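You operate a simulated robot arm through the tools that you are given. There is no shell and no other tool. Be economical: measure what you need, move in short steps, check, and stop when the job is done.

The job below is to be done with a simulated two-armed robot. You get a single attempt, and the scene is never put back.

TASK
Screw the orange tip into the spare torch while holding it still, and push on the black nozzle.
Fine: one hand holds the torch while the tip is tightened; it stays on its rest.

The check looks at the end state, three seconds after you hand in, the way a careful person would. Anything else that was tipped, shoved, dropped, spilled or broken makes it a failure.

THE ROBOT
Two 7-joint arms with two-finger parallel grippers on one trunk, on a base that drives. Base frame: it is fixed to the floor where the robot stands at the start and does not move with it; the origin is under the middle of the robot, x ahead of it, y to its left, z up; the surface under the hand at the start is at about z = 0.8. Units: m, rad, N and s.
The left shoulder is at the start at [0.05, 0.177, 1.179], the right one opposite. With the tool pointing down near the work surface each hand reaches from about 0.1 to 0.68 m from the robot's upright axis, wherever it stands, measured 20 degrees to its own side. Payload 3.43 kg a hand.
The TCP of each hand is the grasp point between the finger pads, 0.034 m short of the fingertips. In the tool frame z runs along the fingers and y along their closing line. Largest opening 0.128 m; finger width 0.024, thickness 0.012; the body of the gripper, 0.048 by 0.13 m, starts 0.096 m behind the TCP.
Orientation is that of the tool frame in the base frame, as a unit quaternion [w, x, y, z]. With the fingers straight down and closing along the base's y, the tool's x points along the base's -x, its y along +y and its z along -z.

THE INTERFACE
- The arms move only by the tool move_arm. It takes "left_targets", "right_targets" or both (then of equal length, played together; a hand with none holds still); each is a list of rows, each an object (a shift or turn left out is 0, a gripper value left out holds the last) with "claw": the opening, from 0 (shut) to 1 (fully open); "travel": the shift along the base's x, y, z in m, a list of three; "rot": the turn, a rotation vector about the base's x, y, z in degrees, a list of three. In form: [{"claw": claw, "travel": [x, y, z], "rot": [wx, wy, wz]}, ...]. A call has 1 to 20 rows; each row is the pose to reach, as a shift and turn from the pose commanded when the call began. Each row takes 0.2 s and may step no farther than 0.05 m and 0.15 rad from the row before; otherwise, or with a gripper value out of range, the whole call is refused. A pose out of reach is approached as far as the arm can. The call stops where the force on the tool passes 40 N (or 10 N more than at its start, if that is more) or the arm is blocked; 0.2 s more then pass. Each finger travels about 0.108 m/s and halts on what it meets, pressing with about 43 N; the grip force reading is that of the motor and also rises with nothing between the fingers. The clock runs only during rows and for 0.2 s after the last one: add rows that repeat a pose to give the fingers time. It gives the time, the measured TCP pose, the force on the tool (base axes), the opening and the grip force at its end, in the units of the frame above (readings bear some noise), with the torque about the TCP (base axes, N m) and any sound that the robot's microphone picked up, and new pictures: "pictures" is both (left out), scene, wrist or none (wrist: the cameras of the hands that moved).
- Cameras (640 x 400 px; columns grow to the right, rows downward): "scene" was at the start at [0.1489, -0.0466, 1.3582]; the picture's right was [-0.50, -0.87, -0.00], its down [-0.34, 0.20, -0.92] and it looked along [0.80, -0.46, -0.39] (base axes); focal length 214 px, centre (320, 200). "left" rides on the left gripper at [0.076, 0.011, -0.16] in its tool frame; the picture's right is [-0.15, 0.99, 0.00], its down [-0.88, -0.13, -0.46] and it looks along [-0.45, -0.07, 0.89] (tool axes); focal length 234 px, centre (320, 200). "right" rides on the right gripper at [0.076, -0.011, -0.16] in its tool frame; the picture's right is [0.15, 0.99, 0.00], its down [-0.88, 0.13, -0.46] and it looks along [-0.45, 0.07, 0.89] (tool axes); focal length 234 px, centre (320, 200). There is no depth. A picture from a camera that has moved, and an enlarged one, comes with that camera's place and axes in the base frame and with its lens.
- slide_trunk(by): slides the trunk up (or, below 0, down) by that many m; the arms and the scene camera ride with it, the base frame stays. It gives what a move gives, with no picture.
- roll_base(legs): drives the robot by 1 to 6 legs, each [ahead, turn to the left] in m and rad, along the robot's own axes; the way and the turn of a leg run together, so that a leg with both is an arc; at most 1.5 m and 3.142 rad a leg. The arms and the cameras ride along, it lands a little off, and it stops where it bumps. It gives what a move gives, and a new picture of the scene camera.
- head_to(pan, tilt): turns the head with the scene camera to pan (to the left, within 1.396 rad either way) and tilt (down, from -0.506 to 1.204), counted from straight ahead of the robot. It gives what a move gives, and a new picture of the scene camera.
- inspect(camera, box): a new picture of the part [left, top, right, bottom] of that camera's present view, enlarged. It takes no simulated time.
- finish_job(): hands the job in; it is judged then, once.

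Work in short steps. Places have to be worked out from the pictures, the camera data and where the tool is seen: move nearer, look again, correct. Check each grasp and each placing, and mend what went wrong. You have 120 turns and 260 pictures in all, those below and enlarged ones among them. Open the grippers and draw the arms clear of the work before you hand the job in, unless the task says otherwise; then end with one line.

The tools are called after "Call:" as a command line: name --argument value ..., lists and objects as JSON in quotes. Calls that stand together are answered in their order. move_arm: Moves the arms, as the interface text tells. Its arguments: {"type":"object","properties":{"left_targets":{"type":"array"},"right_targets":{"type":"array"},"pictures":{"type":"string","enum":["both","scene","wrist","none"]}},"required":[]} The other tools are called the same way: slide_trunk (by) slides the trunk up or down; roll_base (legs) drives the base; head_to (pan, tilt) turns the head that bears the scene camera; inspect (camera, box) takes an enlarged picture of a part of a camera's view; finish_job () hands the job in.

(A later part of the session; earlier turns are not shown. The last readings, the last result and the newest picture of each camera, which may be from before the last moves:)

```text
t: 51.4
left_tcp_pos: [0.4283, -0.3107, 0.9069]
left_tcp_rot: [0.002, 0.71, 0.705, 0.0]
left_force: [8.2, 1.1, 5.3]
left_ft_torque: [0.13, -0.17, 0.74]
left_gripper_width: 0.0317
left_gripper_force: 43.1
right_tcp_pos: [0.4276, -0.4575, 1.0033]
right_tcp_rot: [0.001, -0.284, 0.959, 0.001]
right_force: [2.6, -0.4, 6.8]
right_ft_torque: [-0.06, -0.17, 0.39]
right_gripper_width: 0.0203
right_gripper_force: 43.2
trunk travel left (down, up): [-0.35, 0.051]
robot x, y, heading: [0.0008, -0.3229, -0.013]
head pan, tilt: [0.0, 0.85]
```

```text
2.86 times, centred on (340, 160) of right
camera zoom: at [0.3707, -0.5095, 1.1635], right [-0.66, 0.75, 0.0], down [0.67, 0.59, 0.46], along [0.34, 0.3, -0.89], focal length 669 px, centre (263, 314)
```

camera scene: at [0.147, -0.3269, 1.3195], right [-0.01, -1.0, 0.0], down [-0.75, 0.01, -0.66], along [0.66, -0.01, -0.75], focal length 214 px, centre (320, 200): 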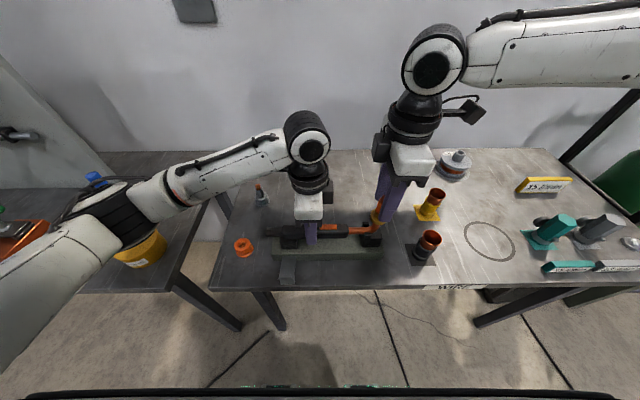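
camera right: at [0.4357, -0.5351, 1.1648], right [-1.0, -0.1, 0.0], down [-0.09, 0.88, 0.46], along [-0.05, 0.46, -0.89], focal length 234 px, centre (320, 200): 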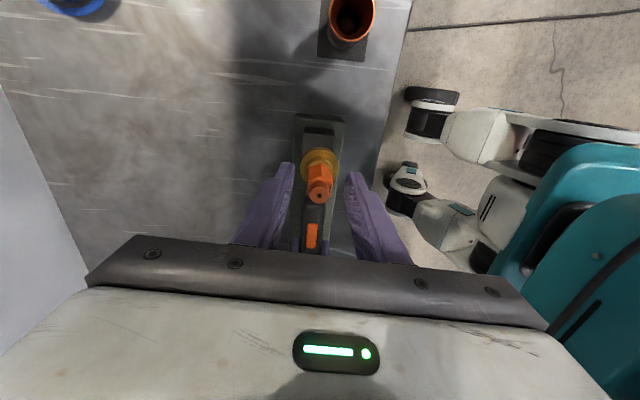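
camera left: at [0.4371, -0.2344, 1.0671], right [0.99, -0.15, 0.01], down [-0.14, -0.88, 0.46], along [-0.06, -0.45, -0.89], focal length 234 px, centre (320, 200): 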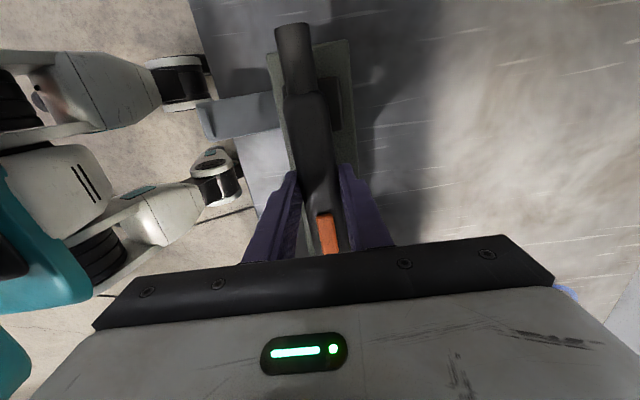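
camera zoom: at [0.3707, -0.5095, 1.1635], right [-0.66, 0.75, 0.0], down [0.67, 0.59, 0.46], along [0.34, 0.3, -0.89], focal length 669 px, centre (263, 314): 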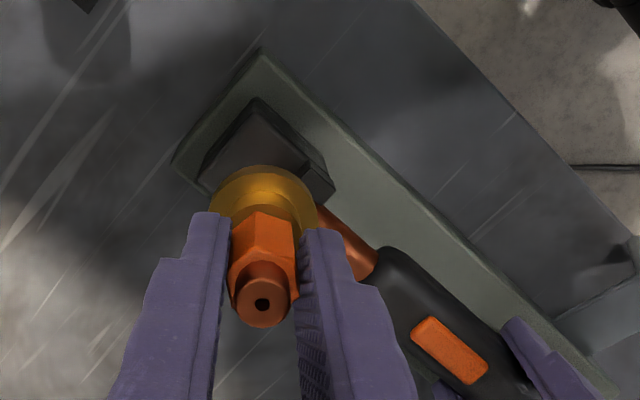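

The call was refused for step length; I resend with smaller steps.

Call:
move_arm --right_targets '[{"claw": 0.5}, {"claw": 0.5}, {"travel": [0, 0, 0.04]}, {"travel": [0, 0, 0.08]}, {"travel": [0, 0, 0.12]}, {"travel": [-0.015, -0.03, 0.14], "rot": [0, 0, -8]}, {"travel": [-0.03, -0.06, 0.15], "rot": [0, 0, -16]}, {"travel": [-0.045, -0.09, 0.15], "rot": [0, 0, -24]}, {"travel": [-0.06, -0.12, 0.15], "rot": [0, 0, -32]}]'

Call:
inspect --camera "scene" --box '[340, 180, 460, 280]'

Call:
inspect --camera "right" --box '[240, 90, 440, 230]'

```text
t: 53.4
left_tcp_pos: [0.4275, -0.3114, 0.9073]
left_tcp_rot: [0.001, 0.709, 0.705, 0.0]
left_force: [7.2, -0.2, 6.4]
left_ft_torque: [0.36, 0.05, 1.12]
left_gripper_width: 0.0315
left_gripper_force: 42.9
right_tcp_pos: [0.3691, -0.5817, 1.1527]
right_tcp_rot: [0.0, -0.008, 1.0, 0.0]
right_force: [0.8, 0.7, -0.3]
right_ft_torque: [0.0, 0.03, 0.01]
right_gripper_width: 0.0641
right_gripper_force: 0.1
right hand out of reach, approached as far as the arm can: row 5
trunk travel left (down, up): [-0.35, 0.051]
robot x, y, heading: [-0.0003, -0.3228, -0.012]
head pan, tilt: [0.0, 0.85]
camera scene: at [0.1469, -0.3268, 1.3195], right [-0.01, -1.0, 0.0], down [-0.75, 0.01, -0.66], along [0.66, -0.01, -0.75], focal length 214 px, centre (320, 200)
camera right: at [0.2932, -0.5943, 1.3121], right [-0.16, 0.99, 0.0], down [0.88, 0.15, 0.46], along [0.45, 0.08, -0.89], focal length 234 px, centre (320, 200)
```

scene: 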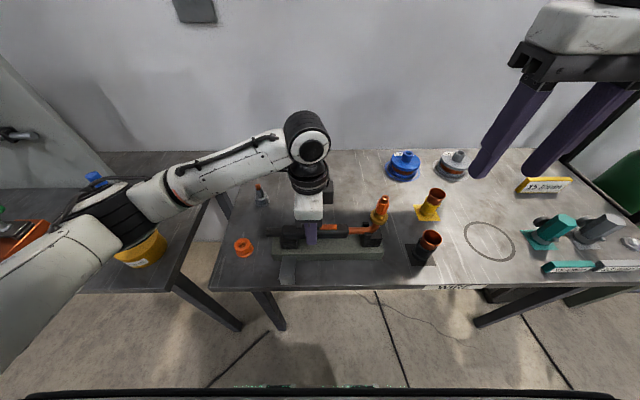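
right: 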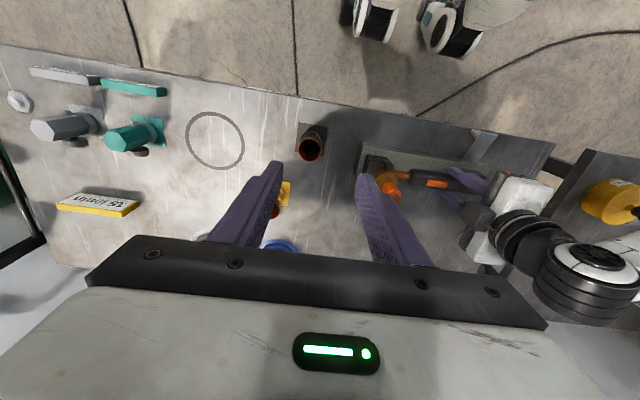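

```text
4.00 times, centred on (400, 230) of scene
camera zoom: at [0.1469, -0.3268, 1.3195], right [-0.01, -1.0, 0.0], down [-0.75, 0.01, -0.66], along [0.66, -0.01, -0.75], focal length 858 px, centre (0, 80)
```

zoom: 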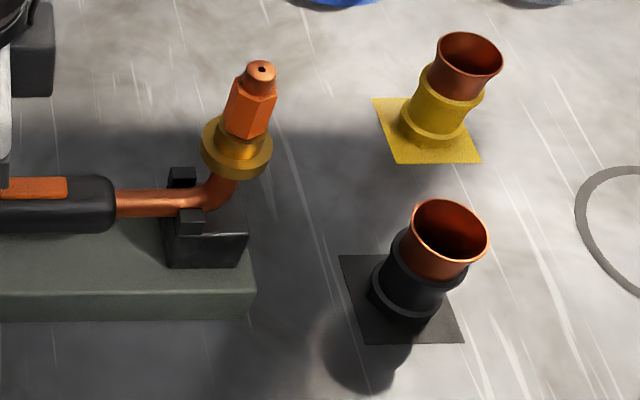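

```text
2.86 times, centred on (340, 160) of right
camera zoom: at [0.2932, -0.5943, 1.3121], right [-0.16, 0.99, 0.0], down [0.88, 0.15, 0.46], along [0.45, 0.08, -0.89], focal length 669 px, centre (263, 314)
```

zoom: 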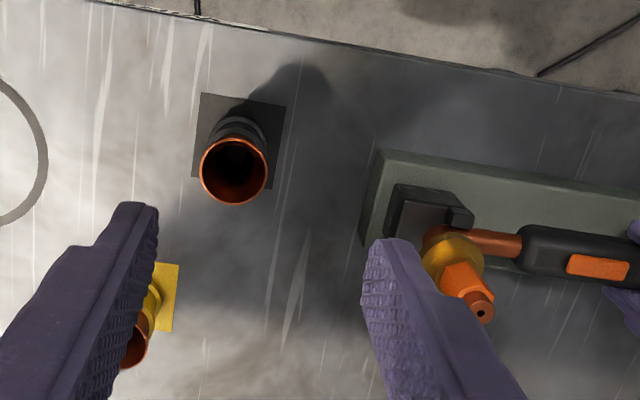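

The tip stands upright in the socket. The black nozzle's rim centre ≈ (0.404,-0.590,0.89). I go above it for a refined look.

Call:
move_arm --right_targets '[{"travel": [0.01, -0.002, -0.04], "claw": 0.65}, {"travel": [0.02, -0.004, -0.08]}, {"travel": [0.03, -0.006, -0.12]}, {"travel": [0.035, -0.008, -0.16]}, {"travel": [0.035, -0.008, -0.18]}]'

Call:
inspect --camera "scene" --box '[380, 180, 480, 280]'

Call:
inspect --camera "right" --box '[240, 90, 400, 230]'

```text
t: 54.6
left_tcp_pos: [0.4271, -0.3107, 0.9072]
left_tcp_rot: [0.002, 0.709, 0.705, 0.001]
left_force: [6.4, 0.5, 4.8]
left_ft_torque: [-0.06, 0.06, 0.91]
left_gripper_width: 0.0314
left_gripper_force: 42.4
right_tcp_pos: [0.4009, -0.5882, 0.9724]
right_tcp_rot: [0.001, -0.011, 1.0, 0.0]
right_force: [0.3, -0.9, 1.0]
right_ft_torque: [0.02, -0.04, 0.02]
right_gripper_width: 0.083
right_gripper_force: 0.1
trunk travel left (down, up): [-0.35, 0.051]
robot x, y, heading: [0.0006, -0.3266, -0.014]
head pan, tilt: [0.0, 0.85]
camera scene: at [0.147, -0.3268, 1.3195], right [-0.01, -1.0, 0.0], down [-0.75, 0.01, -0.66], along [0.66, -0.01, -0.75], focal length 214 px, centre (320, 200)
camera right: at [0.3261, -0.5995, 1.1318], right [-0.17, 0.99, 0.0], down [0.88, 0.15, 0.46], along [0.45, 0.08, -0.89], focal length 234 px, centre (320, 200)
```

scene: 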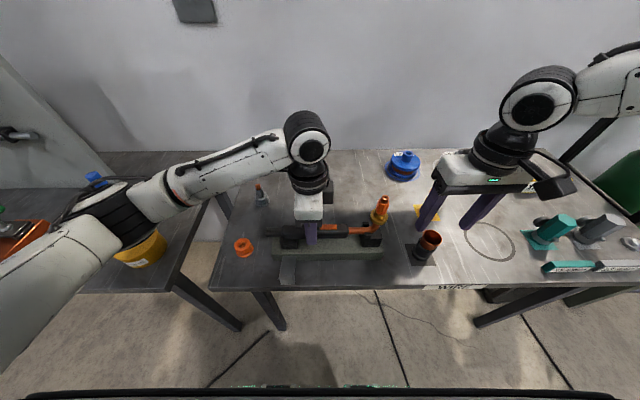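
right: 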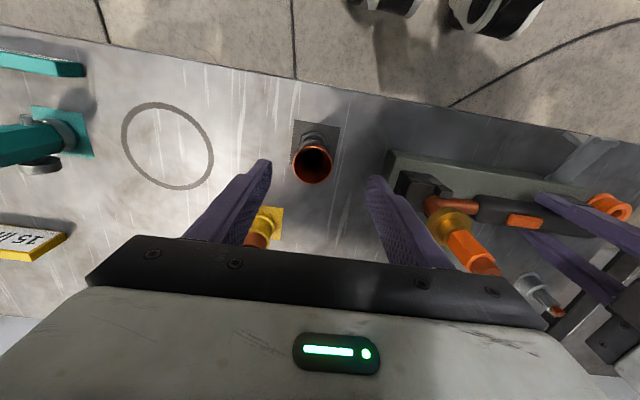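

```text
4.00 times, centred on (430, 230) of scene
camera zoom: at [0.147, -0.3268, 1.3195], right [-0.01, -1.0, 0.0], down [-0.75, 0.01, -0.66], along [0.66, -0.01, -0.75], focal length 858 px, centre (-120, 80)
```

zoom: 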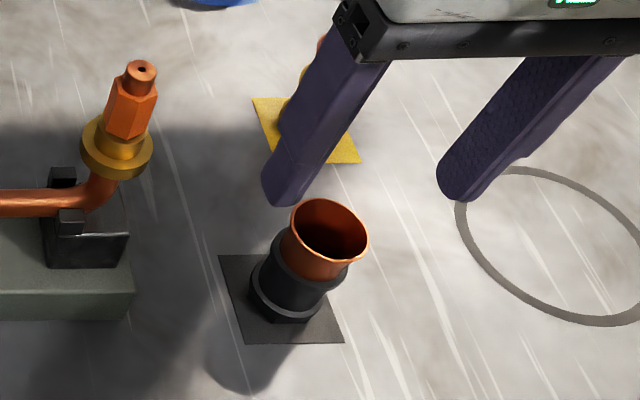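

```text
2.86 times, centred on (320, 160) of right
camera zoom: at [0.3261, -0.5995, 1.1318], right [-0.17, 0.99, 0.0], down [0.88, 0.15, 0.46], along [0.45, 0.08, -0.89], focal length 669 px, centre (320, 314)
```

zoom: 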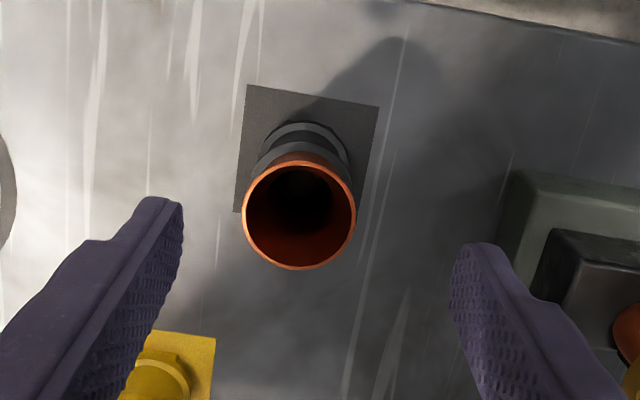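

Refined rim centre (0.406,-0.591). I shift and descend to z≈0.865, then close.

Call:
move_arm --right_targets '[{"travel": [0.006, -0.003, -0.03]}, {"travel": [0.006, -0.003, -0.06]}, {"travel": [0.006, -0.003, -0.09]}, {"travel": [0.006, -0.003, -0.107]}, {"travel": [0.006, -0.003, -0.107]}, {"travel": [0.006, -0.003, -0.107], "claw": 0.2}, {"travel": [0.006, -0.003, -0.107], "claw": 0.2}]'

Call:
inspect --camera "scene" --box '[380, 180, 480, 280]'

Call:
inspect --camera "right" --box '[240, 90, 400, 230]'

```text
t: 56.2
left_tcp_pos: [0.4281, -0.31, 0.9068]
left_tcp_rot: [0.001, 0.71, 0.704, 0.0]
left_force: [4.7, 1.5, 3.7]
left_ft_torque: [-0.02, 0.02, 0.87]
left_gripper_width: 0.0315
left_gripper_force: 42.8
right_tcp_pos: [0.4112, -0.5902, 0.868]
right_tcp_rot: [0.001, -0.01, 1.0, 0.0]
right_force: [0.4, -1.1, -0.1]
right_ft_torque: [-0.06, -0.01, -0.02]
right_gripper_width: 0.0377
right_gripper_force: 42.7
trunk travel left (down, up): [-0.35, 0.051]
robot x, y, heading: [0.0004, -0.3233, -0.02]
head pan, tilt: [0.0, 0.85]
camera scene: at [0.147, -0.3268, 1.3195], right [-0.01, -1.0, 0.0], down [-0.75, 0.01, -0.66], along [0.66, -0.01, -0.75], focal length 214 px, centre (320, 200)
camera right: at [0.3349, -0.6024, 1.0267], right [-0.17, 0.99, 0.0], down [0.88, 0.15, 0.46], along [0.45, 0.08, -0.89], focal length 234 px, centre (320, 200)
```

scene: 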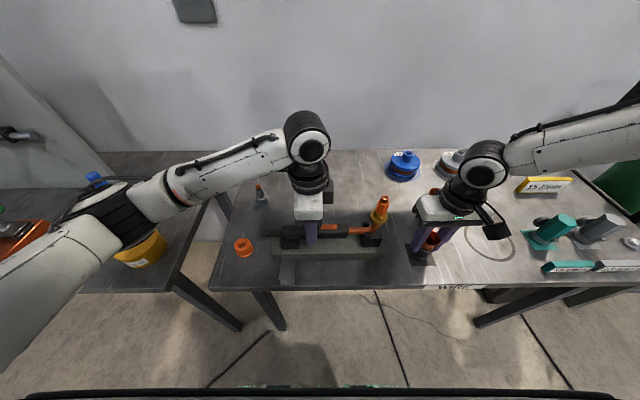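
right: 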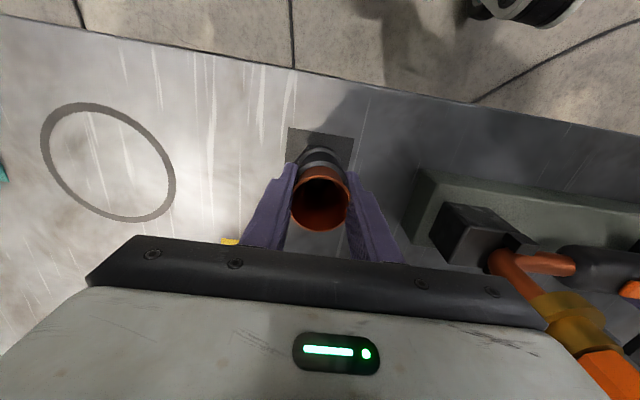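

```text
4.00 times, centred on (430, 230) of scene
camera zoom: at [0.147, -0.3268, 1.3195], right [-0.01, -1.0, 0.0], down [-0.75, 0.01, -0.66], along [0.66, -0.01, -0.75], focal length 858 px, centre (-120, 80)
```

zoom: 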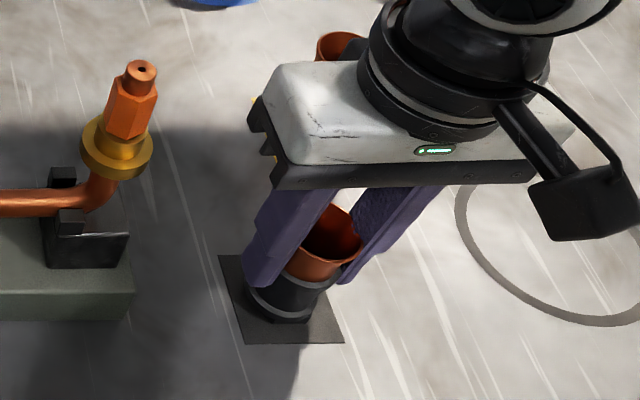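

```text
2.86 times, centred on (320, 160) of right
camera zoom: at [0.3349, -0.6024, 1.0267], right [-0.17, 0.99, 0.0], down [0.88, 0.15, 0.46], along [0.45, 0.08, -0.89], focal length 669 px, centre (320, 314)
```

zoom: 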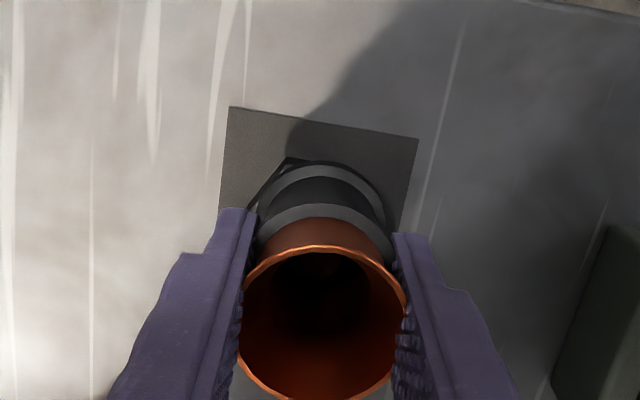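

Nozzle gripped (38 mm). I lift it straight up to clear the tip's nose (TCP z ≈ 1.12).

Call:
move_arm --right_targets '[{"travel": [0, 0, 0.02]}, {"travel": [0, 0, 0.06]}, {"travel": [0, 0, 0.1]}, {"travel": [0, 0, 0.14]}, {"travel": [0, 0, 0.18]}, {"travel": [0, 0, 0.22]}, {"travel": [0, 0, 0.25]}]'

Call:
inspect --camera "scene" --box '[360, 120, 480, 280]'

Call:
inspect --camera "right" --box '[240, 90, 400, 230]'

```text
t: 57.8
left_tcp_pos: [0.4284, -0.3101, 0.9071]
left_tcp_rot: [0.002, 0.71, 0.704, 0.0]
left_force: [5.2, 0.5, 3.5]
left_ft_torque: [-0.01, 0.06, 0.83]
left_gripper_width: 0.0313
left_gripper_force: 42.1
right_tcp_pos: [0.4095, -0.5915, 1.1145]
right_tcp_rot: [0.0, -0.011, 1.0, 0.0]
right_force: [-0.7, 0.1, -0.6]
right_ft_torque: [-0.01, 0.0, -0.03]
right_gripper_width: 0.0378
right_gripper_force: 43.3
trunk travel left (down, up): [-0.35, 0.051]
robot x, y, heading: [0.0023, -0.3236, -0.012]
head pan, tilt: [0.0, 0.85]
camera scene: at [0.147, -0.3268, 1.3195], right [-0.01, -1.0, 0.0], down [-0.75, 0.01, -0.66], along [0.66, -0.01, -0.75], focal length 214 px, centre (320, 200)
camera right: at [0.3342, -0.6039, 1.2747], right [-0.17, 0.99, 0.0], down [0.88, 0.15, 0.46], along [0.45, 0.08, -0.89], focal length 234 px, centre (320, 200)
```

scene: 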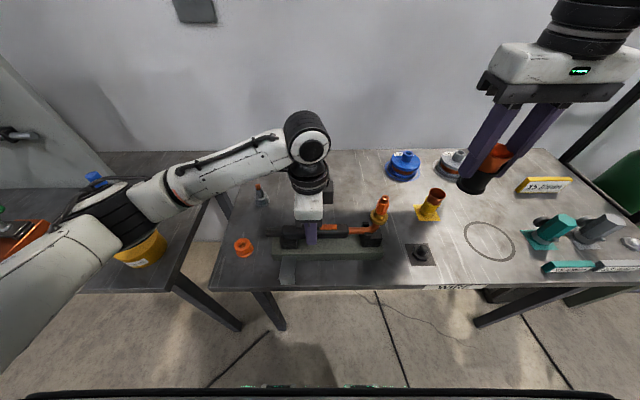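
right: 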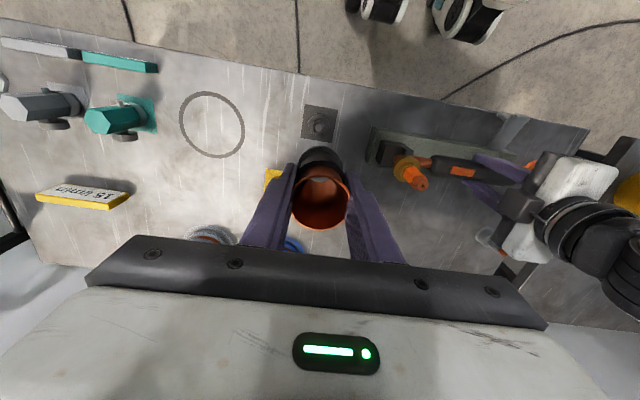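

```text
2.50 times, centred on (420, 200) of scene
camera zoom: at [0.147, -0.3268, 1.3195], right [-0.01, -1.0, 0.0], down [-0.75, 0.01, -0.66], along [0.66, -0.01, -0.75], focal length 536 px, centre (70, 200)
```

zoom: 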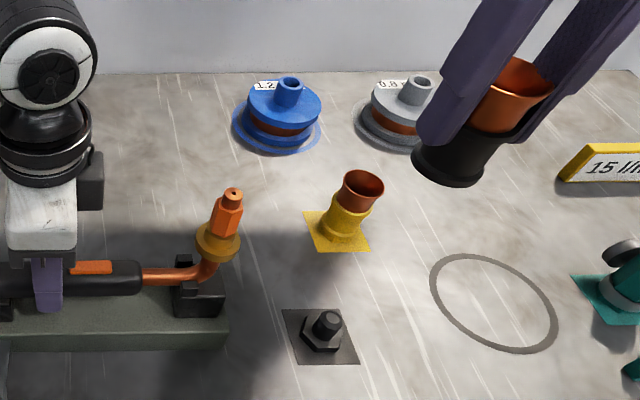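

```text
2.86 times, centred on (320, 160) of right
camera zoom: at [0.3342, -0.6039, 1.2747], right [-0.17, 0.99, 0.0], down [0.88, 0.15, 0.46], along [0.45, 0.08, -0.89], focal length 669 px, centre (320, 314)
```

zoom: 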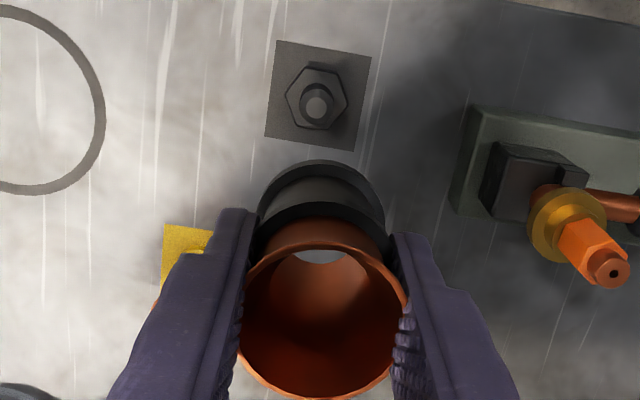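

The nozzle lifts cleanly off its peg; its bottom is about 58 mm under the TCP. I carry it above the tip at (0.428,-0.459).

Call:
move_arm --right_targets '[{"travel": [0.005, 0.04, 0]}, {"travel": [0.012, 0.08, 0]}, {"travel": [0.018, 0.12, 0]}, {"travel": [0.019, 0.1325, 0]}, {"travel": [0.019, 0.1325, 0]}]'

Call:
inspect --camera "scene" --box '[330, 140, 430, 250]'

Call:
inspect --camera "right" --box '[260, 120, 380, 230]'

```text
t: 59.0
left_tcp_pos: [0.4285, -0.31, 0.9082]
left_tcp_rot: [0.002, 0.71, 0.705, 0.001]
left_force: [5.0, -1.2, 3.8]
left_ft_torque: [0.01, 0.06, 0.77]
left_gripper_width: 0.0313
left_gripper_force: 42.8
right_tcp_pos: [0.4284, -0.4633, 1.1183]
right_tcp_rot: [0.002, -0.009, 1.0, 0.0]
right_force: [-0.4, -0.5, 0.1]
right_ft_torque: [0.02, 0.01, 0.03]
right_gripper_width: 0.0378
right_gripper_force: 43.1
right hand out of reach, approached as far as the arm can: row 4, 5
trunk travel left (down, up): [-0.35, 0.051]
robot x, y, heading: [0.0029, -0.3242, -0.015]
head pan, tilt: [0.0, 0.85]
camera scene: at [0.1471, -0.3269, 1.3195], right [-0.01, -1.0, 0.0], down [-0.75, 0.01, -0.66], along [0.66, -0.01, -0.75], focal length 214 px, centre (320, 200)
camera right: at [0.3531, -0.476, 1.2785], right [-0.16, 0.99, 0.0], down [0.88, 0.15, 0.46], along [0.45, 0.07, -0.89], focal length 234 px, centre (320, 200)
```

scene: 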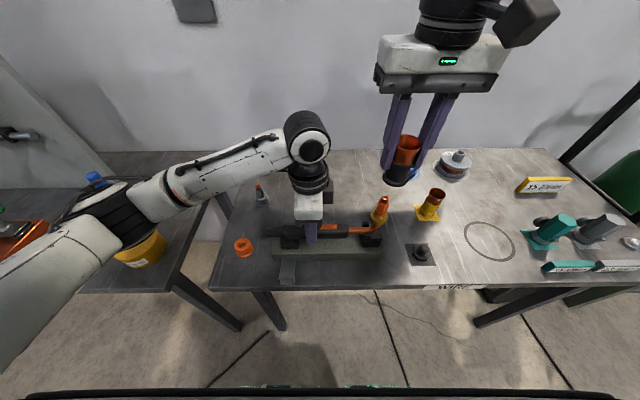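
right: 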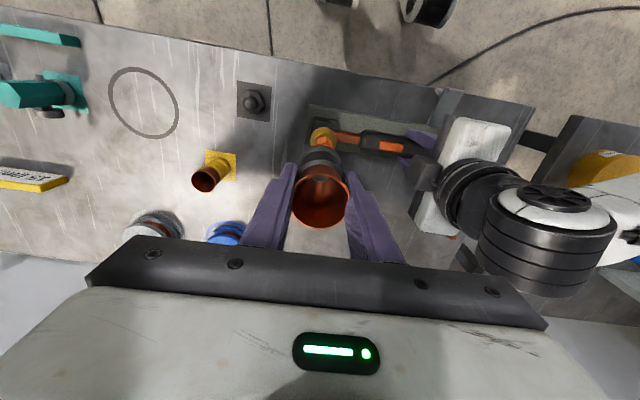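

```text
3.64 times, centred on (380, 195) of scene
camera zoom: at [0.1471, -0.3269, 1.3195], right [-0.01, -1.0, 0.0], down [-0.75, 0.01, -0.66], along [0.66, -0.01, -0.75], focal length 780 px, centre (102, 218)
```

zoom: 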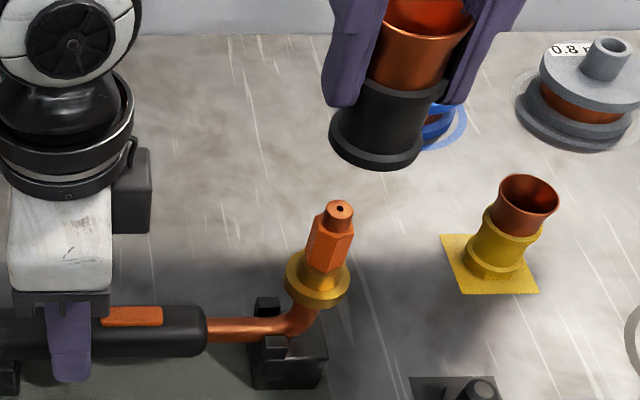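

```text
3.64 times, centred on (320, 175) of right
camera zoom: at [0.3531, -0.476, 1.2785], right [-0.16, 0.99, 0.0], down [0.88, 0.15, 0.46], along [0.45, 0.07, -0.89], focal length 852 px, centre (320, 291)
```

zoom: 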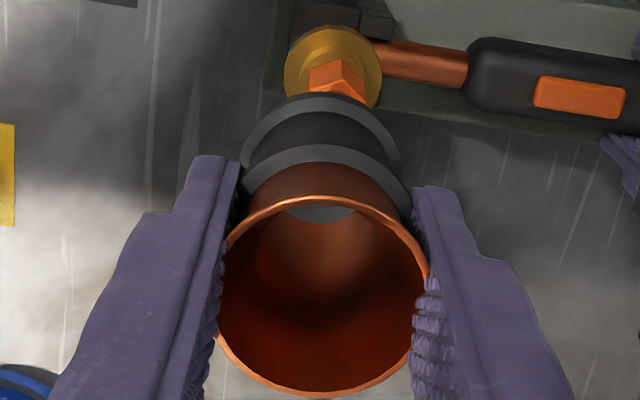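

High up the arm reaches its limit a few mm short. I lower 3 cm (still above the nose) and correct +y, then check alignment.

Call:
move_arm --right_targets '[{"travel": [0, 0, -0.015]}, {"travel": [0, 0, -0.03]}, {"travel": [0, 0, -0.03]}]' --pictures "none"

Call:
inspect --camera "scene" --box '[340, 160, 420, 240]'

Call:
inspect --camera "right" --box '[260, 120, 380, 230]'

```text
t: 59.8
left_tcp_pos: [0.4274, -0.3103, 0.9068]
left_tcp_rot: [0.002, 0.709, 0.705, 0.0]
left_force: [5.5, -1.2, 3.3]
left_ft_torque: [-0.08, 0.01, 0.8]
left_gripper_width: 0.0315
left_gripper_force: 43.1
right_tcp_pos: [0.4268, -0.4651, 1.0861]
right_tcp_rot: [0.001, -0.009, 1.0, 0.0]
right_force: [-0.1, 0.3, -0.5]
right_ft_torque: [-0.03, -0.03, 0.0]
right_gripper_width: 0.0379
right_gripper_force: 43.2
trunk travel left (down, up): [-0.35, 0.051]
robot x, y, heading: [-0.0003, -0.3291, -0.014]
head pan, tilt: [0.0, 0.85]
```

```text
5.00 times, centred on (380, 200) of scene
camera zoom: at [0.1472, -0.3269, 1.3195], right [-0.01, -1.0, 0.0], down [-0.75, 0.01, -0.66], along [0.66, -0.01, -0.75], focal length 1072 px, centre (20, 200)
```

zoom: 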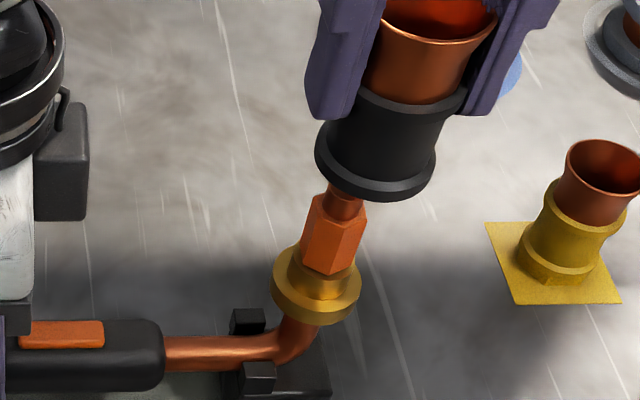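

```text
3.64 times, centred on (320, 175) of right
camera zoom: at [0.3516, -0.4766, 1.2467], right [-0.17, 0.99, 0.0], down [0.88, 0.15, 0.46], along [0.45, 0.08, -0.89], focal length 852 px, centre (320, 291)
```

zoom: 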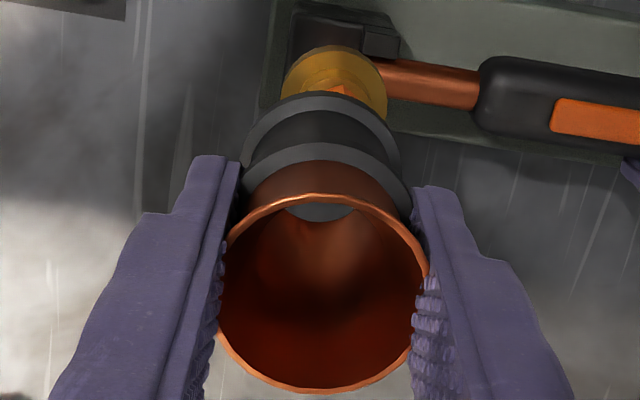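

Nozzle bottom ≈ (0.425,-0.4635); tip axis ≈ (0.427,-0.4585). I shift (+2,+5 mm) and lower to engage the nose.

Call:
move_arm --right_targets '[{"travel": [0.002, 0.005, -0.005]}, {"travel": [0.002, 0.005, -0.012]}, {"travel": [0.002, 0.005, -0.02]}, {"travel": [0.002, 0.005, -0.03]}]' --pictures "none"

Call:
inspect --camera "scene" --box '[340, 160, 420, 240]'

Call:
inspect --camera "right" --box '[260, 120, 380, 230]'

```text
t: 60.8
left_tcp_pos: [0.428, -0.311, 0.9073]
left_tcp_rot: [0.002, 0.709, 0.705, 0.0]
left_force: [6.3, -0.8, 2.4]
left_ft_torque: [-0.15, 0.0, 0.81]
left_gripper_width: 0.0317
left_gripper_force: 43.0
right_tcp_pos: [0.4282, -0.4568, 1.0562]
right_tcp_rot: [0.001, -0.009, 1.0, 0.0]
right_force: [0.7, 0.3, -0.3]
right_ft_torque: [-0.01, 0.0, 0.0]
right_gripper_width: 0.0378
right_gripper_force: 42.9
trunk travel left (down, up): [-0.35, 0.051]
robot x, y, heading: [-0.0029, -0.3218, -0.014]
head pan, tilt: [0.0, 0.85]
```

```text
5.00 times, centred on (380, 200) of scene
camera zoom: at [0.1472, -0.3269, 1.3195], right [-0.01, -1.0, 0.0], down [-0.75, 0.01, -0.66], along [0.66, -0.01, -0.75], focal length 1072 px, centre (20, 200)
```

zoom: 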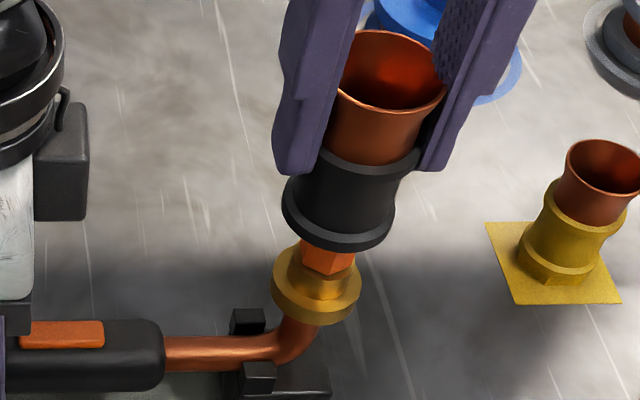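

```text
3.64 times, centred on (320, 175) of right
camera zoom: at [0.3537, -0.4706, 1.2157], right [-0.17, 0.99, 0.0], down [0.88, 0.15, 0.46], along [0.45, 0.08, -0.89], focal length 852 px, centre (320, 291)
```

zoom: 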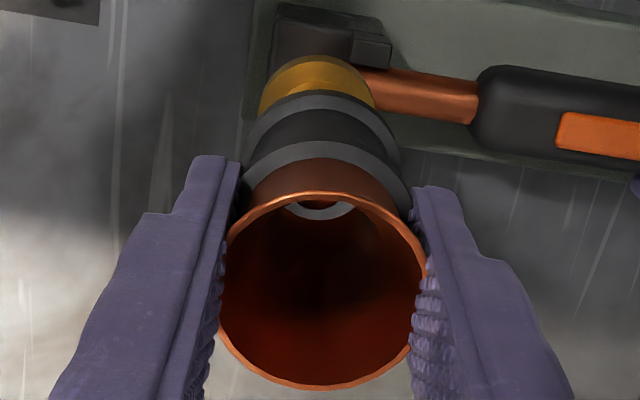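

No contact force and the hex is inside the nozzle. I continue down in small steps until contact.

Call:
move_arm --right_targets '[{"travel": [0, 0, -0.008]}, {"travel": [0, 0, -0.016]}, {"travel": [0, 0, -0.022]}, {"travel": [0, 0, -0.028]}]' --pictures "none"

Call:
inspect --camera "scene" --box '[340, 160, 420, 240]'

Call:
inspect --camera "right" --box '[260, 120, 380, 230]'

```text
t: 61.8
left_tcp_pos: [0.4269, -0.3109, 0.9071]
left_tcp_rot: [0.002, 0.709, 0.705, 0.001]
left_force: [5.7, -0.3, 2.9]
left_ft_torque: [-0.09, -0.03, 0.82]
left_gripper_width: 0.0317
left_gripper_force: 43.2
right_tcp_pos: [0.4292, -0.4581, 1.0286]
right_tcp_rot: [0.001, -0.01, 1.0, 0.0]
right_force: [-0.3, -0.8, -0.6]
right_ft_torque: [-0.03, 0.01, -0.05]
right_gripper_width: 0.0377
right_gripper_force: 43.3
trunk travel left (down, up): [-0.35, 0.051]
robot x, y, heading: [0.0, -0.325, -0.015]
head pan, tilt: [0.0, 0.85]
```

```text
5.00 times, centred on (380, 200) of scene
camera zoom: at [0.1472, -0.327, 1.3195], right [-0.01, -1.0, 0.0], down [-0.75, 0.01, -0.66], along [0.66, -0.01, -0.75], focal length 1072 px, centre (20, 200)
```

zoom: 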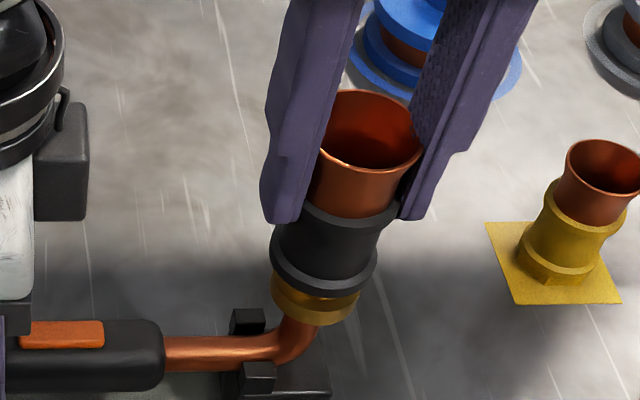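

```text
3.64 times, centred on (320, 175) of right
camera zoom: at [0.3525, -0.4701, 1.1887], right [-0.17, 0.99, 0.0], down [0.88, 0.15, 0.46], along [0.45, 0.08, -0.89], focal length 852 px, centre (320, 291)
```

zoom: 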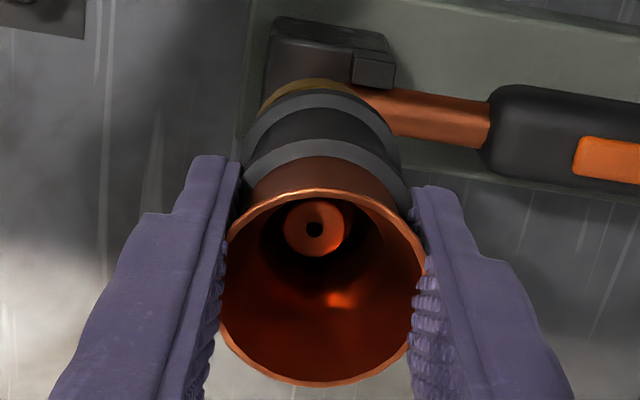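

The tip's nose is visible inside the nozzle and centred. I press down in 2 mm steps toward seating on the flange.

Call:
move_arm --right_targets '[{"travel": [0, 0, -0.003]}, {"travel": [0, 0, -0.006]}, {"travel": [0, 0, -0.009]}, {"travel": [0, 0, -0.011]}, {"travel": [0, 0, -0.013]}]' --pictures "none"

Call:
inspect --camera "scene" --box '[340, 170, 420, 250]'

```text
t: 63.0
left_tcp_pos: [0.4283, -0.3104, 0.9075]
left_tcp_rot: [0.003, 0.709, 0.705, 0.002]
left_force: [7.0, 0.9, -0.1]
left_ft_torque: [-0.49, 0.02, 0.69]
left_gripper_width: 0.0315
left_gripper_force: 43.6
right_tcp_pos: [0.4277, -0.4587, 1.0157]
right_tcp_rot: [0.001, -0.01, 1.0, 0.001]
right_force: [-2.1, -5.9, 6.8]
right_ft_torque: [-0.41, 0.11, 0.08]
right_gripper_width: 0.038
right_gripper_force: 43.0
trunk travel left (down, up): [-0.35, 0.051]
robot x, y, heading: [-0.0017, -0.3222, -0.017]
head pan, tilt: [0.0, 0.85]
```

```text
5.00 times, centred on (380, 210) of scene
camera zoom: at [0.1468, -0.3272, 1.3196], right [-0.01, -1.0, 0.0], down [-0.75, 0.01, -0.66], along [0.66, -0.01, -0.75], focal length 1072 px, centre (20, 150)
```

zoom: 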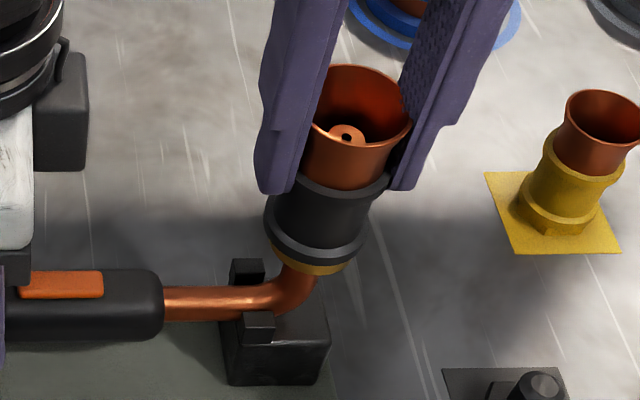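

Contact begins with a small −y side load, so I shift 1.5 mm in −y and keep pressing.

Call:
move_arm --right_targets '[{"travel": [-0.0005, -0.0015, 0]}, {"travel": [-0.0005, -0.0015, -0.002]}, {"travel": [-0.0005, -0.0015, -0.004]}, {"travel": [-0.0005, -0.0015, -0.005]}]' --pictures "none"

Call:
inspect --camera "scene" --box '[340, 170, 420, 250]'

Call:
inspect --camera "right" --box '[260, 120, 380, 230]'

```text
t: 64.0
left_tcp_pos: [0.4263, -0.3111, 0.9072]
left_tcp_rot: [0.003, 0.709, 0.705, 0.001]
left_force: [12.6, -7.0, -3.7]
left_ft_torque: [1.07, 0.02, 1.21]
left_gripper_width: 0.0317
left_gripper_force: 43.2
right_tcp_pos: [0.4291, -0.4575, 1.0133]
right_tcp_rot: [0.004, -0.01, 1.0, 0.002]
right_force: [-2.7, 1.1, 32.4]
right_ft_torque: [0.03, 0.07, 0.22]
right_gripper_width: 0.0383
right_gripper_force: 42.8
trunk travel left (down, up): [-0.35, 0.051]
robot x, y, heading: [0.0005, -0.3239, -0.014]
head pan, tilt: [0.0, 0.85]
```

```text
5.00 times, centred on (380, 210) of scene
camera zoom: at [0.1461, -0.3269, 1.3198], right [-0.01, -1.0, 0.0], down [-0.75, 0.01, -0.66], along [0.66, -0.01, -0.75], focal length 1072 px, centre (20, 150)
```

zoom: 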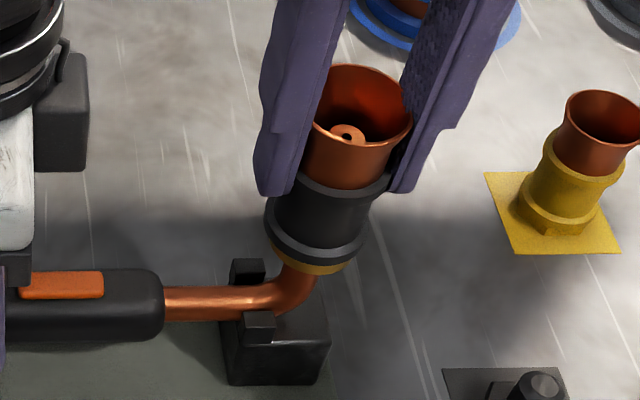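

```text
3.64 times, centred on (320, 175) of right
camera zoom: at [0.3521, -0.4714, 1.1726], right [-0.17, 0.99, 0.0], down [0.87, 0.15, 0.46], along [0.46, 0.08, -0.89], focal length 852 px, centre (320, 291)
```

zoom: 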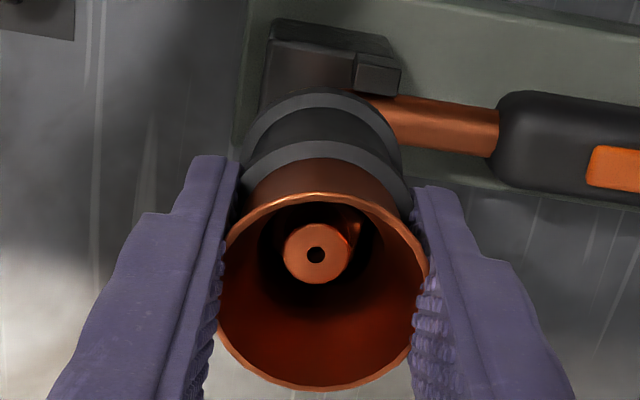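

Pressing at 32 N, well centred. I keep pushing to see whether it slides further on.

Call:
move_arm --right_targets '[{"travel": [0, 0, -0.001]}, {"travel": [0, 0, -0.002]}, {"travel": [0, 0, -0.003]}, {"travel": [0, 0, -0.004]}, {"travel": [0, 0, -0.005]}]' --pictures "none"

Call:
inspect --camera "scene" --box '[355, 200, 405, 250]'

```text
t: 65.2
left_tcp_pos: [0.4281, -0.3105, 0.9071]
left_tcp_rot: [0.002, 0.71, 0.705, 0.001]
left_force: [12.3, -6.4, -3.9]
left_ft_torque: [0.77, 0.06, 1.0]
left_gripper_width: 0.0319
left_gripper_force: 42.9
right_tcp_pos: [0.4293, -0.4591, 1.0092]
right_tcp_rot: [0.003, -0.011, 1.0, 0.002]
right_force: [-2.2, 3.8, 33.0]
right_ft_torque: [0.24, 0.1, 0.25]
right_gripper_width: 0.0378
right_gripper_force: 43.0
trunk travel left (down, up): [-0.35, 0.051]
robot x, y, heading: [0.0003, -0.3266, -0.016]
head pan, tilt: [0.0, 0.85]
```

```text
8.00 times, centred on (380, 225) of scene
camera zoom: at [0.1459, -0.3267, 1.3197], right [-0.01, -1.0, 0.0], down [-0.75, 0.01, -0.66], along [0.66, -0.01, -0.75], focal length 1716 px, centre (-160, 0)
```

zoom: 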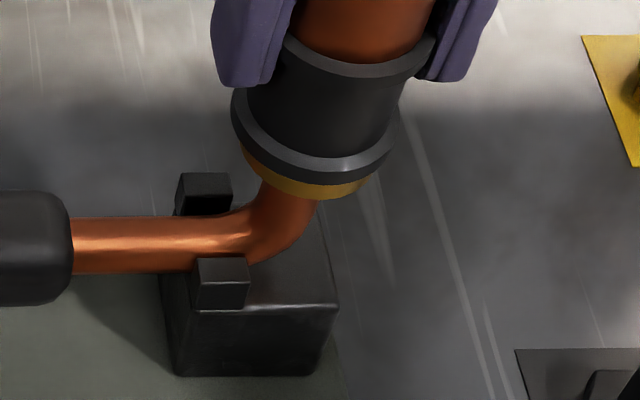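

It moved 4 mm at a steady 33 N – either sliding on or slipping in my grip. I compare the wrist view.

Call:
inspect --camera "right" --box '[260, 120, 380, 230]'

Call:
inspect --camera "scene" --box '[340, 170, 420, 250]'

```text
3.64 times, centred on (320, 175) of right
camera zoom: at [0.3522, -0.4712, 1.1679], right [-0.17, 0.99, 0.0], down [0.87, 0.15, 0.46], along [0.45, 0.08, -0.89], focal length 852 px, centre (320, 291)
```

zoom: 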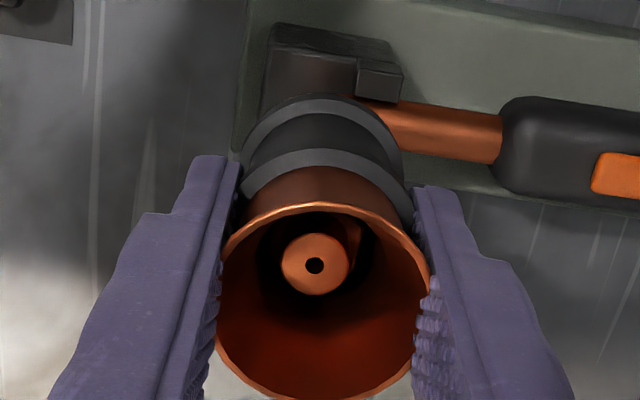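

```text
5.00 times, centred on (380, 210) of scene
camera zoom: at [0.1459, -0.3267, 1.3197], right [-0.01, -1.0, 0.0], down [-0.75, 0.01, -0.66], along [0.66, -0.01, -0.75], focal length 1072 px, centre (20, 150)
```

zoom: 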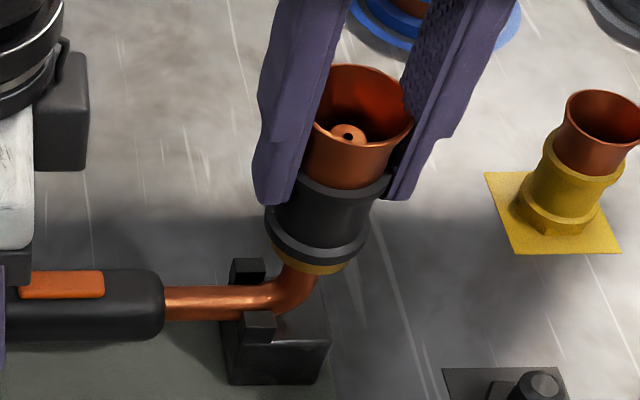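

The nozzle did not move; my grip slid 4 mm. I release and inspect how the nozzle sits.

Call:
move_arm --right_targets '[{"travel": [0, 0, 0.003]}, {"travel": [0, 0, 0.004], "claw": 0.6}, {"travel": [0, 0, 0.004], "claw": 0.6}, {"travel": [0, 0, 0.04]}, {"travel": [0, 0, 0.08]}]' --pictures "none"

Call:
inspect --camera "scene" --box '[350, 190, 410, 250]'

Call:
inspect --camera "right" --box '[260, 100, 400, 220]'

Call:
inspect --camera "left" --box '[240, 140, 420, 260]'

```text
t: 66.4
left_tcp_pos: [0.4284, -0.3106, 0.9072]
left_tcp_rot: [0.002, 0.71, 0.704, 0.0]
left_force: [4.4, 1.3, 3.5]
left_ft_torque: [-1.03, -0.07, 0.68]
left_gripper_width: 0.0315
left_gripper_force: 43.2
right_tcp_pos: [0.4299, -0.4582, 1.0878]
right_tcp_rot: [0.001, -0.01, 1.0, -0.001]
right_force: [-0.9, -0.7, 0.0]
right_ft_torque: [0.01, -0.01, -0.02]
right_gripper_width: 0.077
right_gripper_force: 0.0
trunk travel left (down, up): [-0.35, 0.051]
robot x, y, heading: [-0.0027, -0.3249, -0.014]
head pan, tilt: [0.0, 0.85]
```

```text
6.67 times, centred on (380, 220) of scene
camera zoom: at [0.1471, -0.3266, 1.3195], right [-0.01, -1.0, 0.0], down [-0.75, 0.01, -0.66], along [0.66, -0.01, -0.75], focal length 1430 px, centre (-80, 67)
```

zoom: 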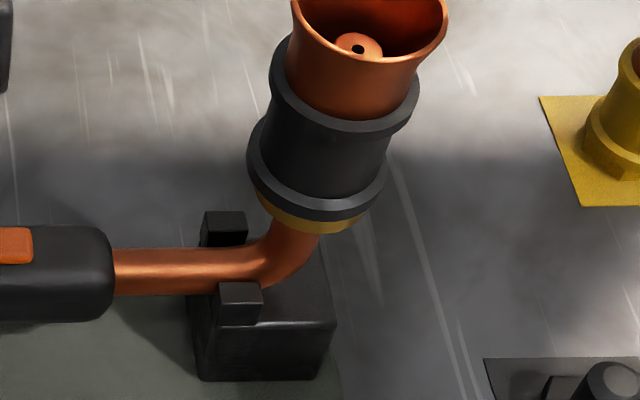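

```text
3.33 times, centred on (330, 160) of right
camera zoom: at [0.3545, -0.4707, 1.2463], right [-0.17, 0.99, 0.0], down [0.88, 0.15, 0.46], along [0.45, 0.08, -0.89], focal length 781 px, centre (287, 333)
```

zoom: 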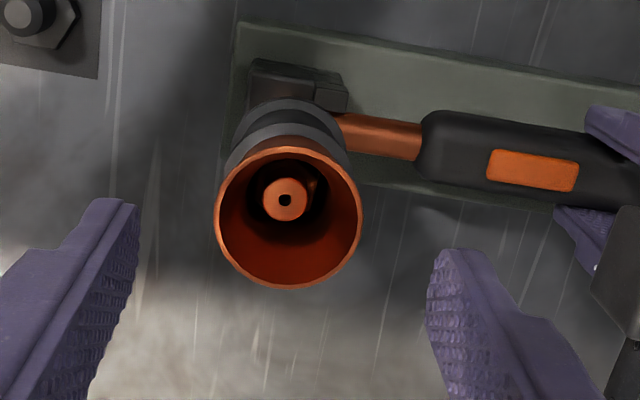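

```text
3.33 times, centred on (330, 200) of left
camera zoom: at [0.4389, -0.2344, 1.0669], right [0.99, -0.15, 0.0], down [-0.14, -0.88, 0.46], along [-0.07, -0.45, -0.89], focal length 781 px, centre (287, 200)
```

zoom: 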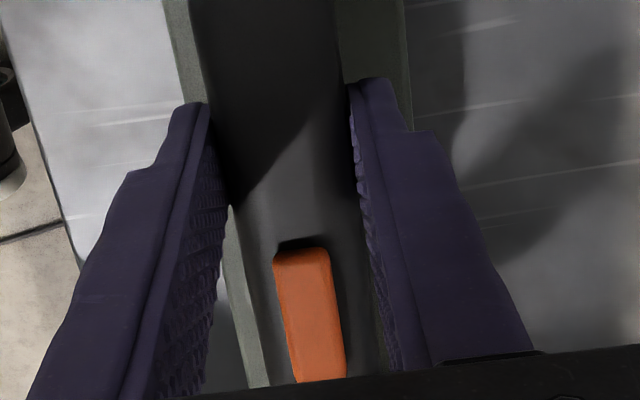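

The nozzle stands straight over the tip on the brass flange. To be sure it's fully pushed on, I press its rim from above with both fingertips (opening ≈ 35 mm).

Call:
move_arm --right_targets '[{"travel": [-0.003, 0.0005, 0], "claw": 0.27}, {"travel": [-0.003, 0.0005, 0]}, {"travel": [-0.003, 0.0005, -0.01]}, {"travel": [-0.003, 0.0005, -0.018]}, {"travel": [-0.003, 0.0005, -0.021]}, {"travel": [-0.003, 0.0005, -0.024]}, {"travel": [-0.003, 0.0005, -0.027]}, {"travel": [-0.003, 0.0005, -0.03]}, {"travel": [-0.003, 0.0005, -0.033]}]' --pictures "none"

Call:
inspect --camera "scene" --box '[350, 180, 420, 250]'

Call:
inspect --camera "right" --box '[260, 100, 400, 220]'

```text
t: 68.3
left_tcp_pos: [0.4274, -0.3111, 0.9065]
left_tcp_rot: [0.002, 0.708, 0.707, 0.002]
left_force: [0.5, 2.3, 3.1]
left_ft_torque: [-0.54, 0.38, 0.35]
left_gripper_width: 0.0317
left_gripper_force: 42.7
right_tcp_pos: [0.4247, -0.4587, 1.0615]
right_tcp_rot: [0.007, -0.009, 1.0, 0.003]
right_force: [-1.8, -1.7, 9.7]
right_ft_torque: [-0.17, 0.12, 0.04]
right_gripper_width: 0.0346
right_gripper_force: 0.6
trunk travel left (down, up): [-0.35, 0.051]
robot x, y, heading: [0.0007, -0.3224, -0.011]
head pan, tilt: [0.0, 0.85]
stopped in row 9 (right hand): the force on the tool passed its limit at 44 N (the readings are from after the stop); the commanded pose is now the measured one
```

```text
5.71 times, centred on (385, 215) of scene
camera zoom: at [0.1456, -0.3268, 1.3196], right [-0.01, -1.0, 0.0], down [-0.75, 0.01, -0.66], along [0.66, -0.01, -0.75], focal length 1226 px, centre (-51, 114)
```

zoom: 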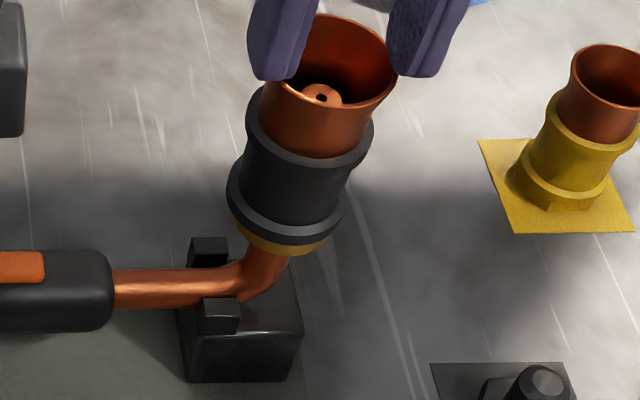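

```text
3.33 times, centred on (330, 160) of right
camera zoom: at [0.3483, -0.4723, 1.2197], right [-0.17, 0.99, 0.0], down [0.87, 0.15, 0.47], along [0.46, 0.08, -0.88], focal length 781 px, centre (287, 333)
```

zoom: 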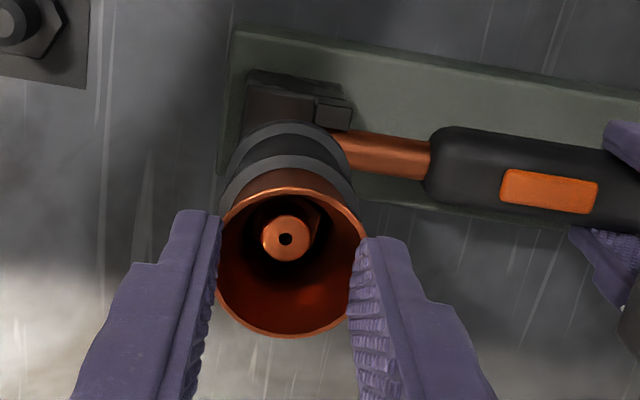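

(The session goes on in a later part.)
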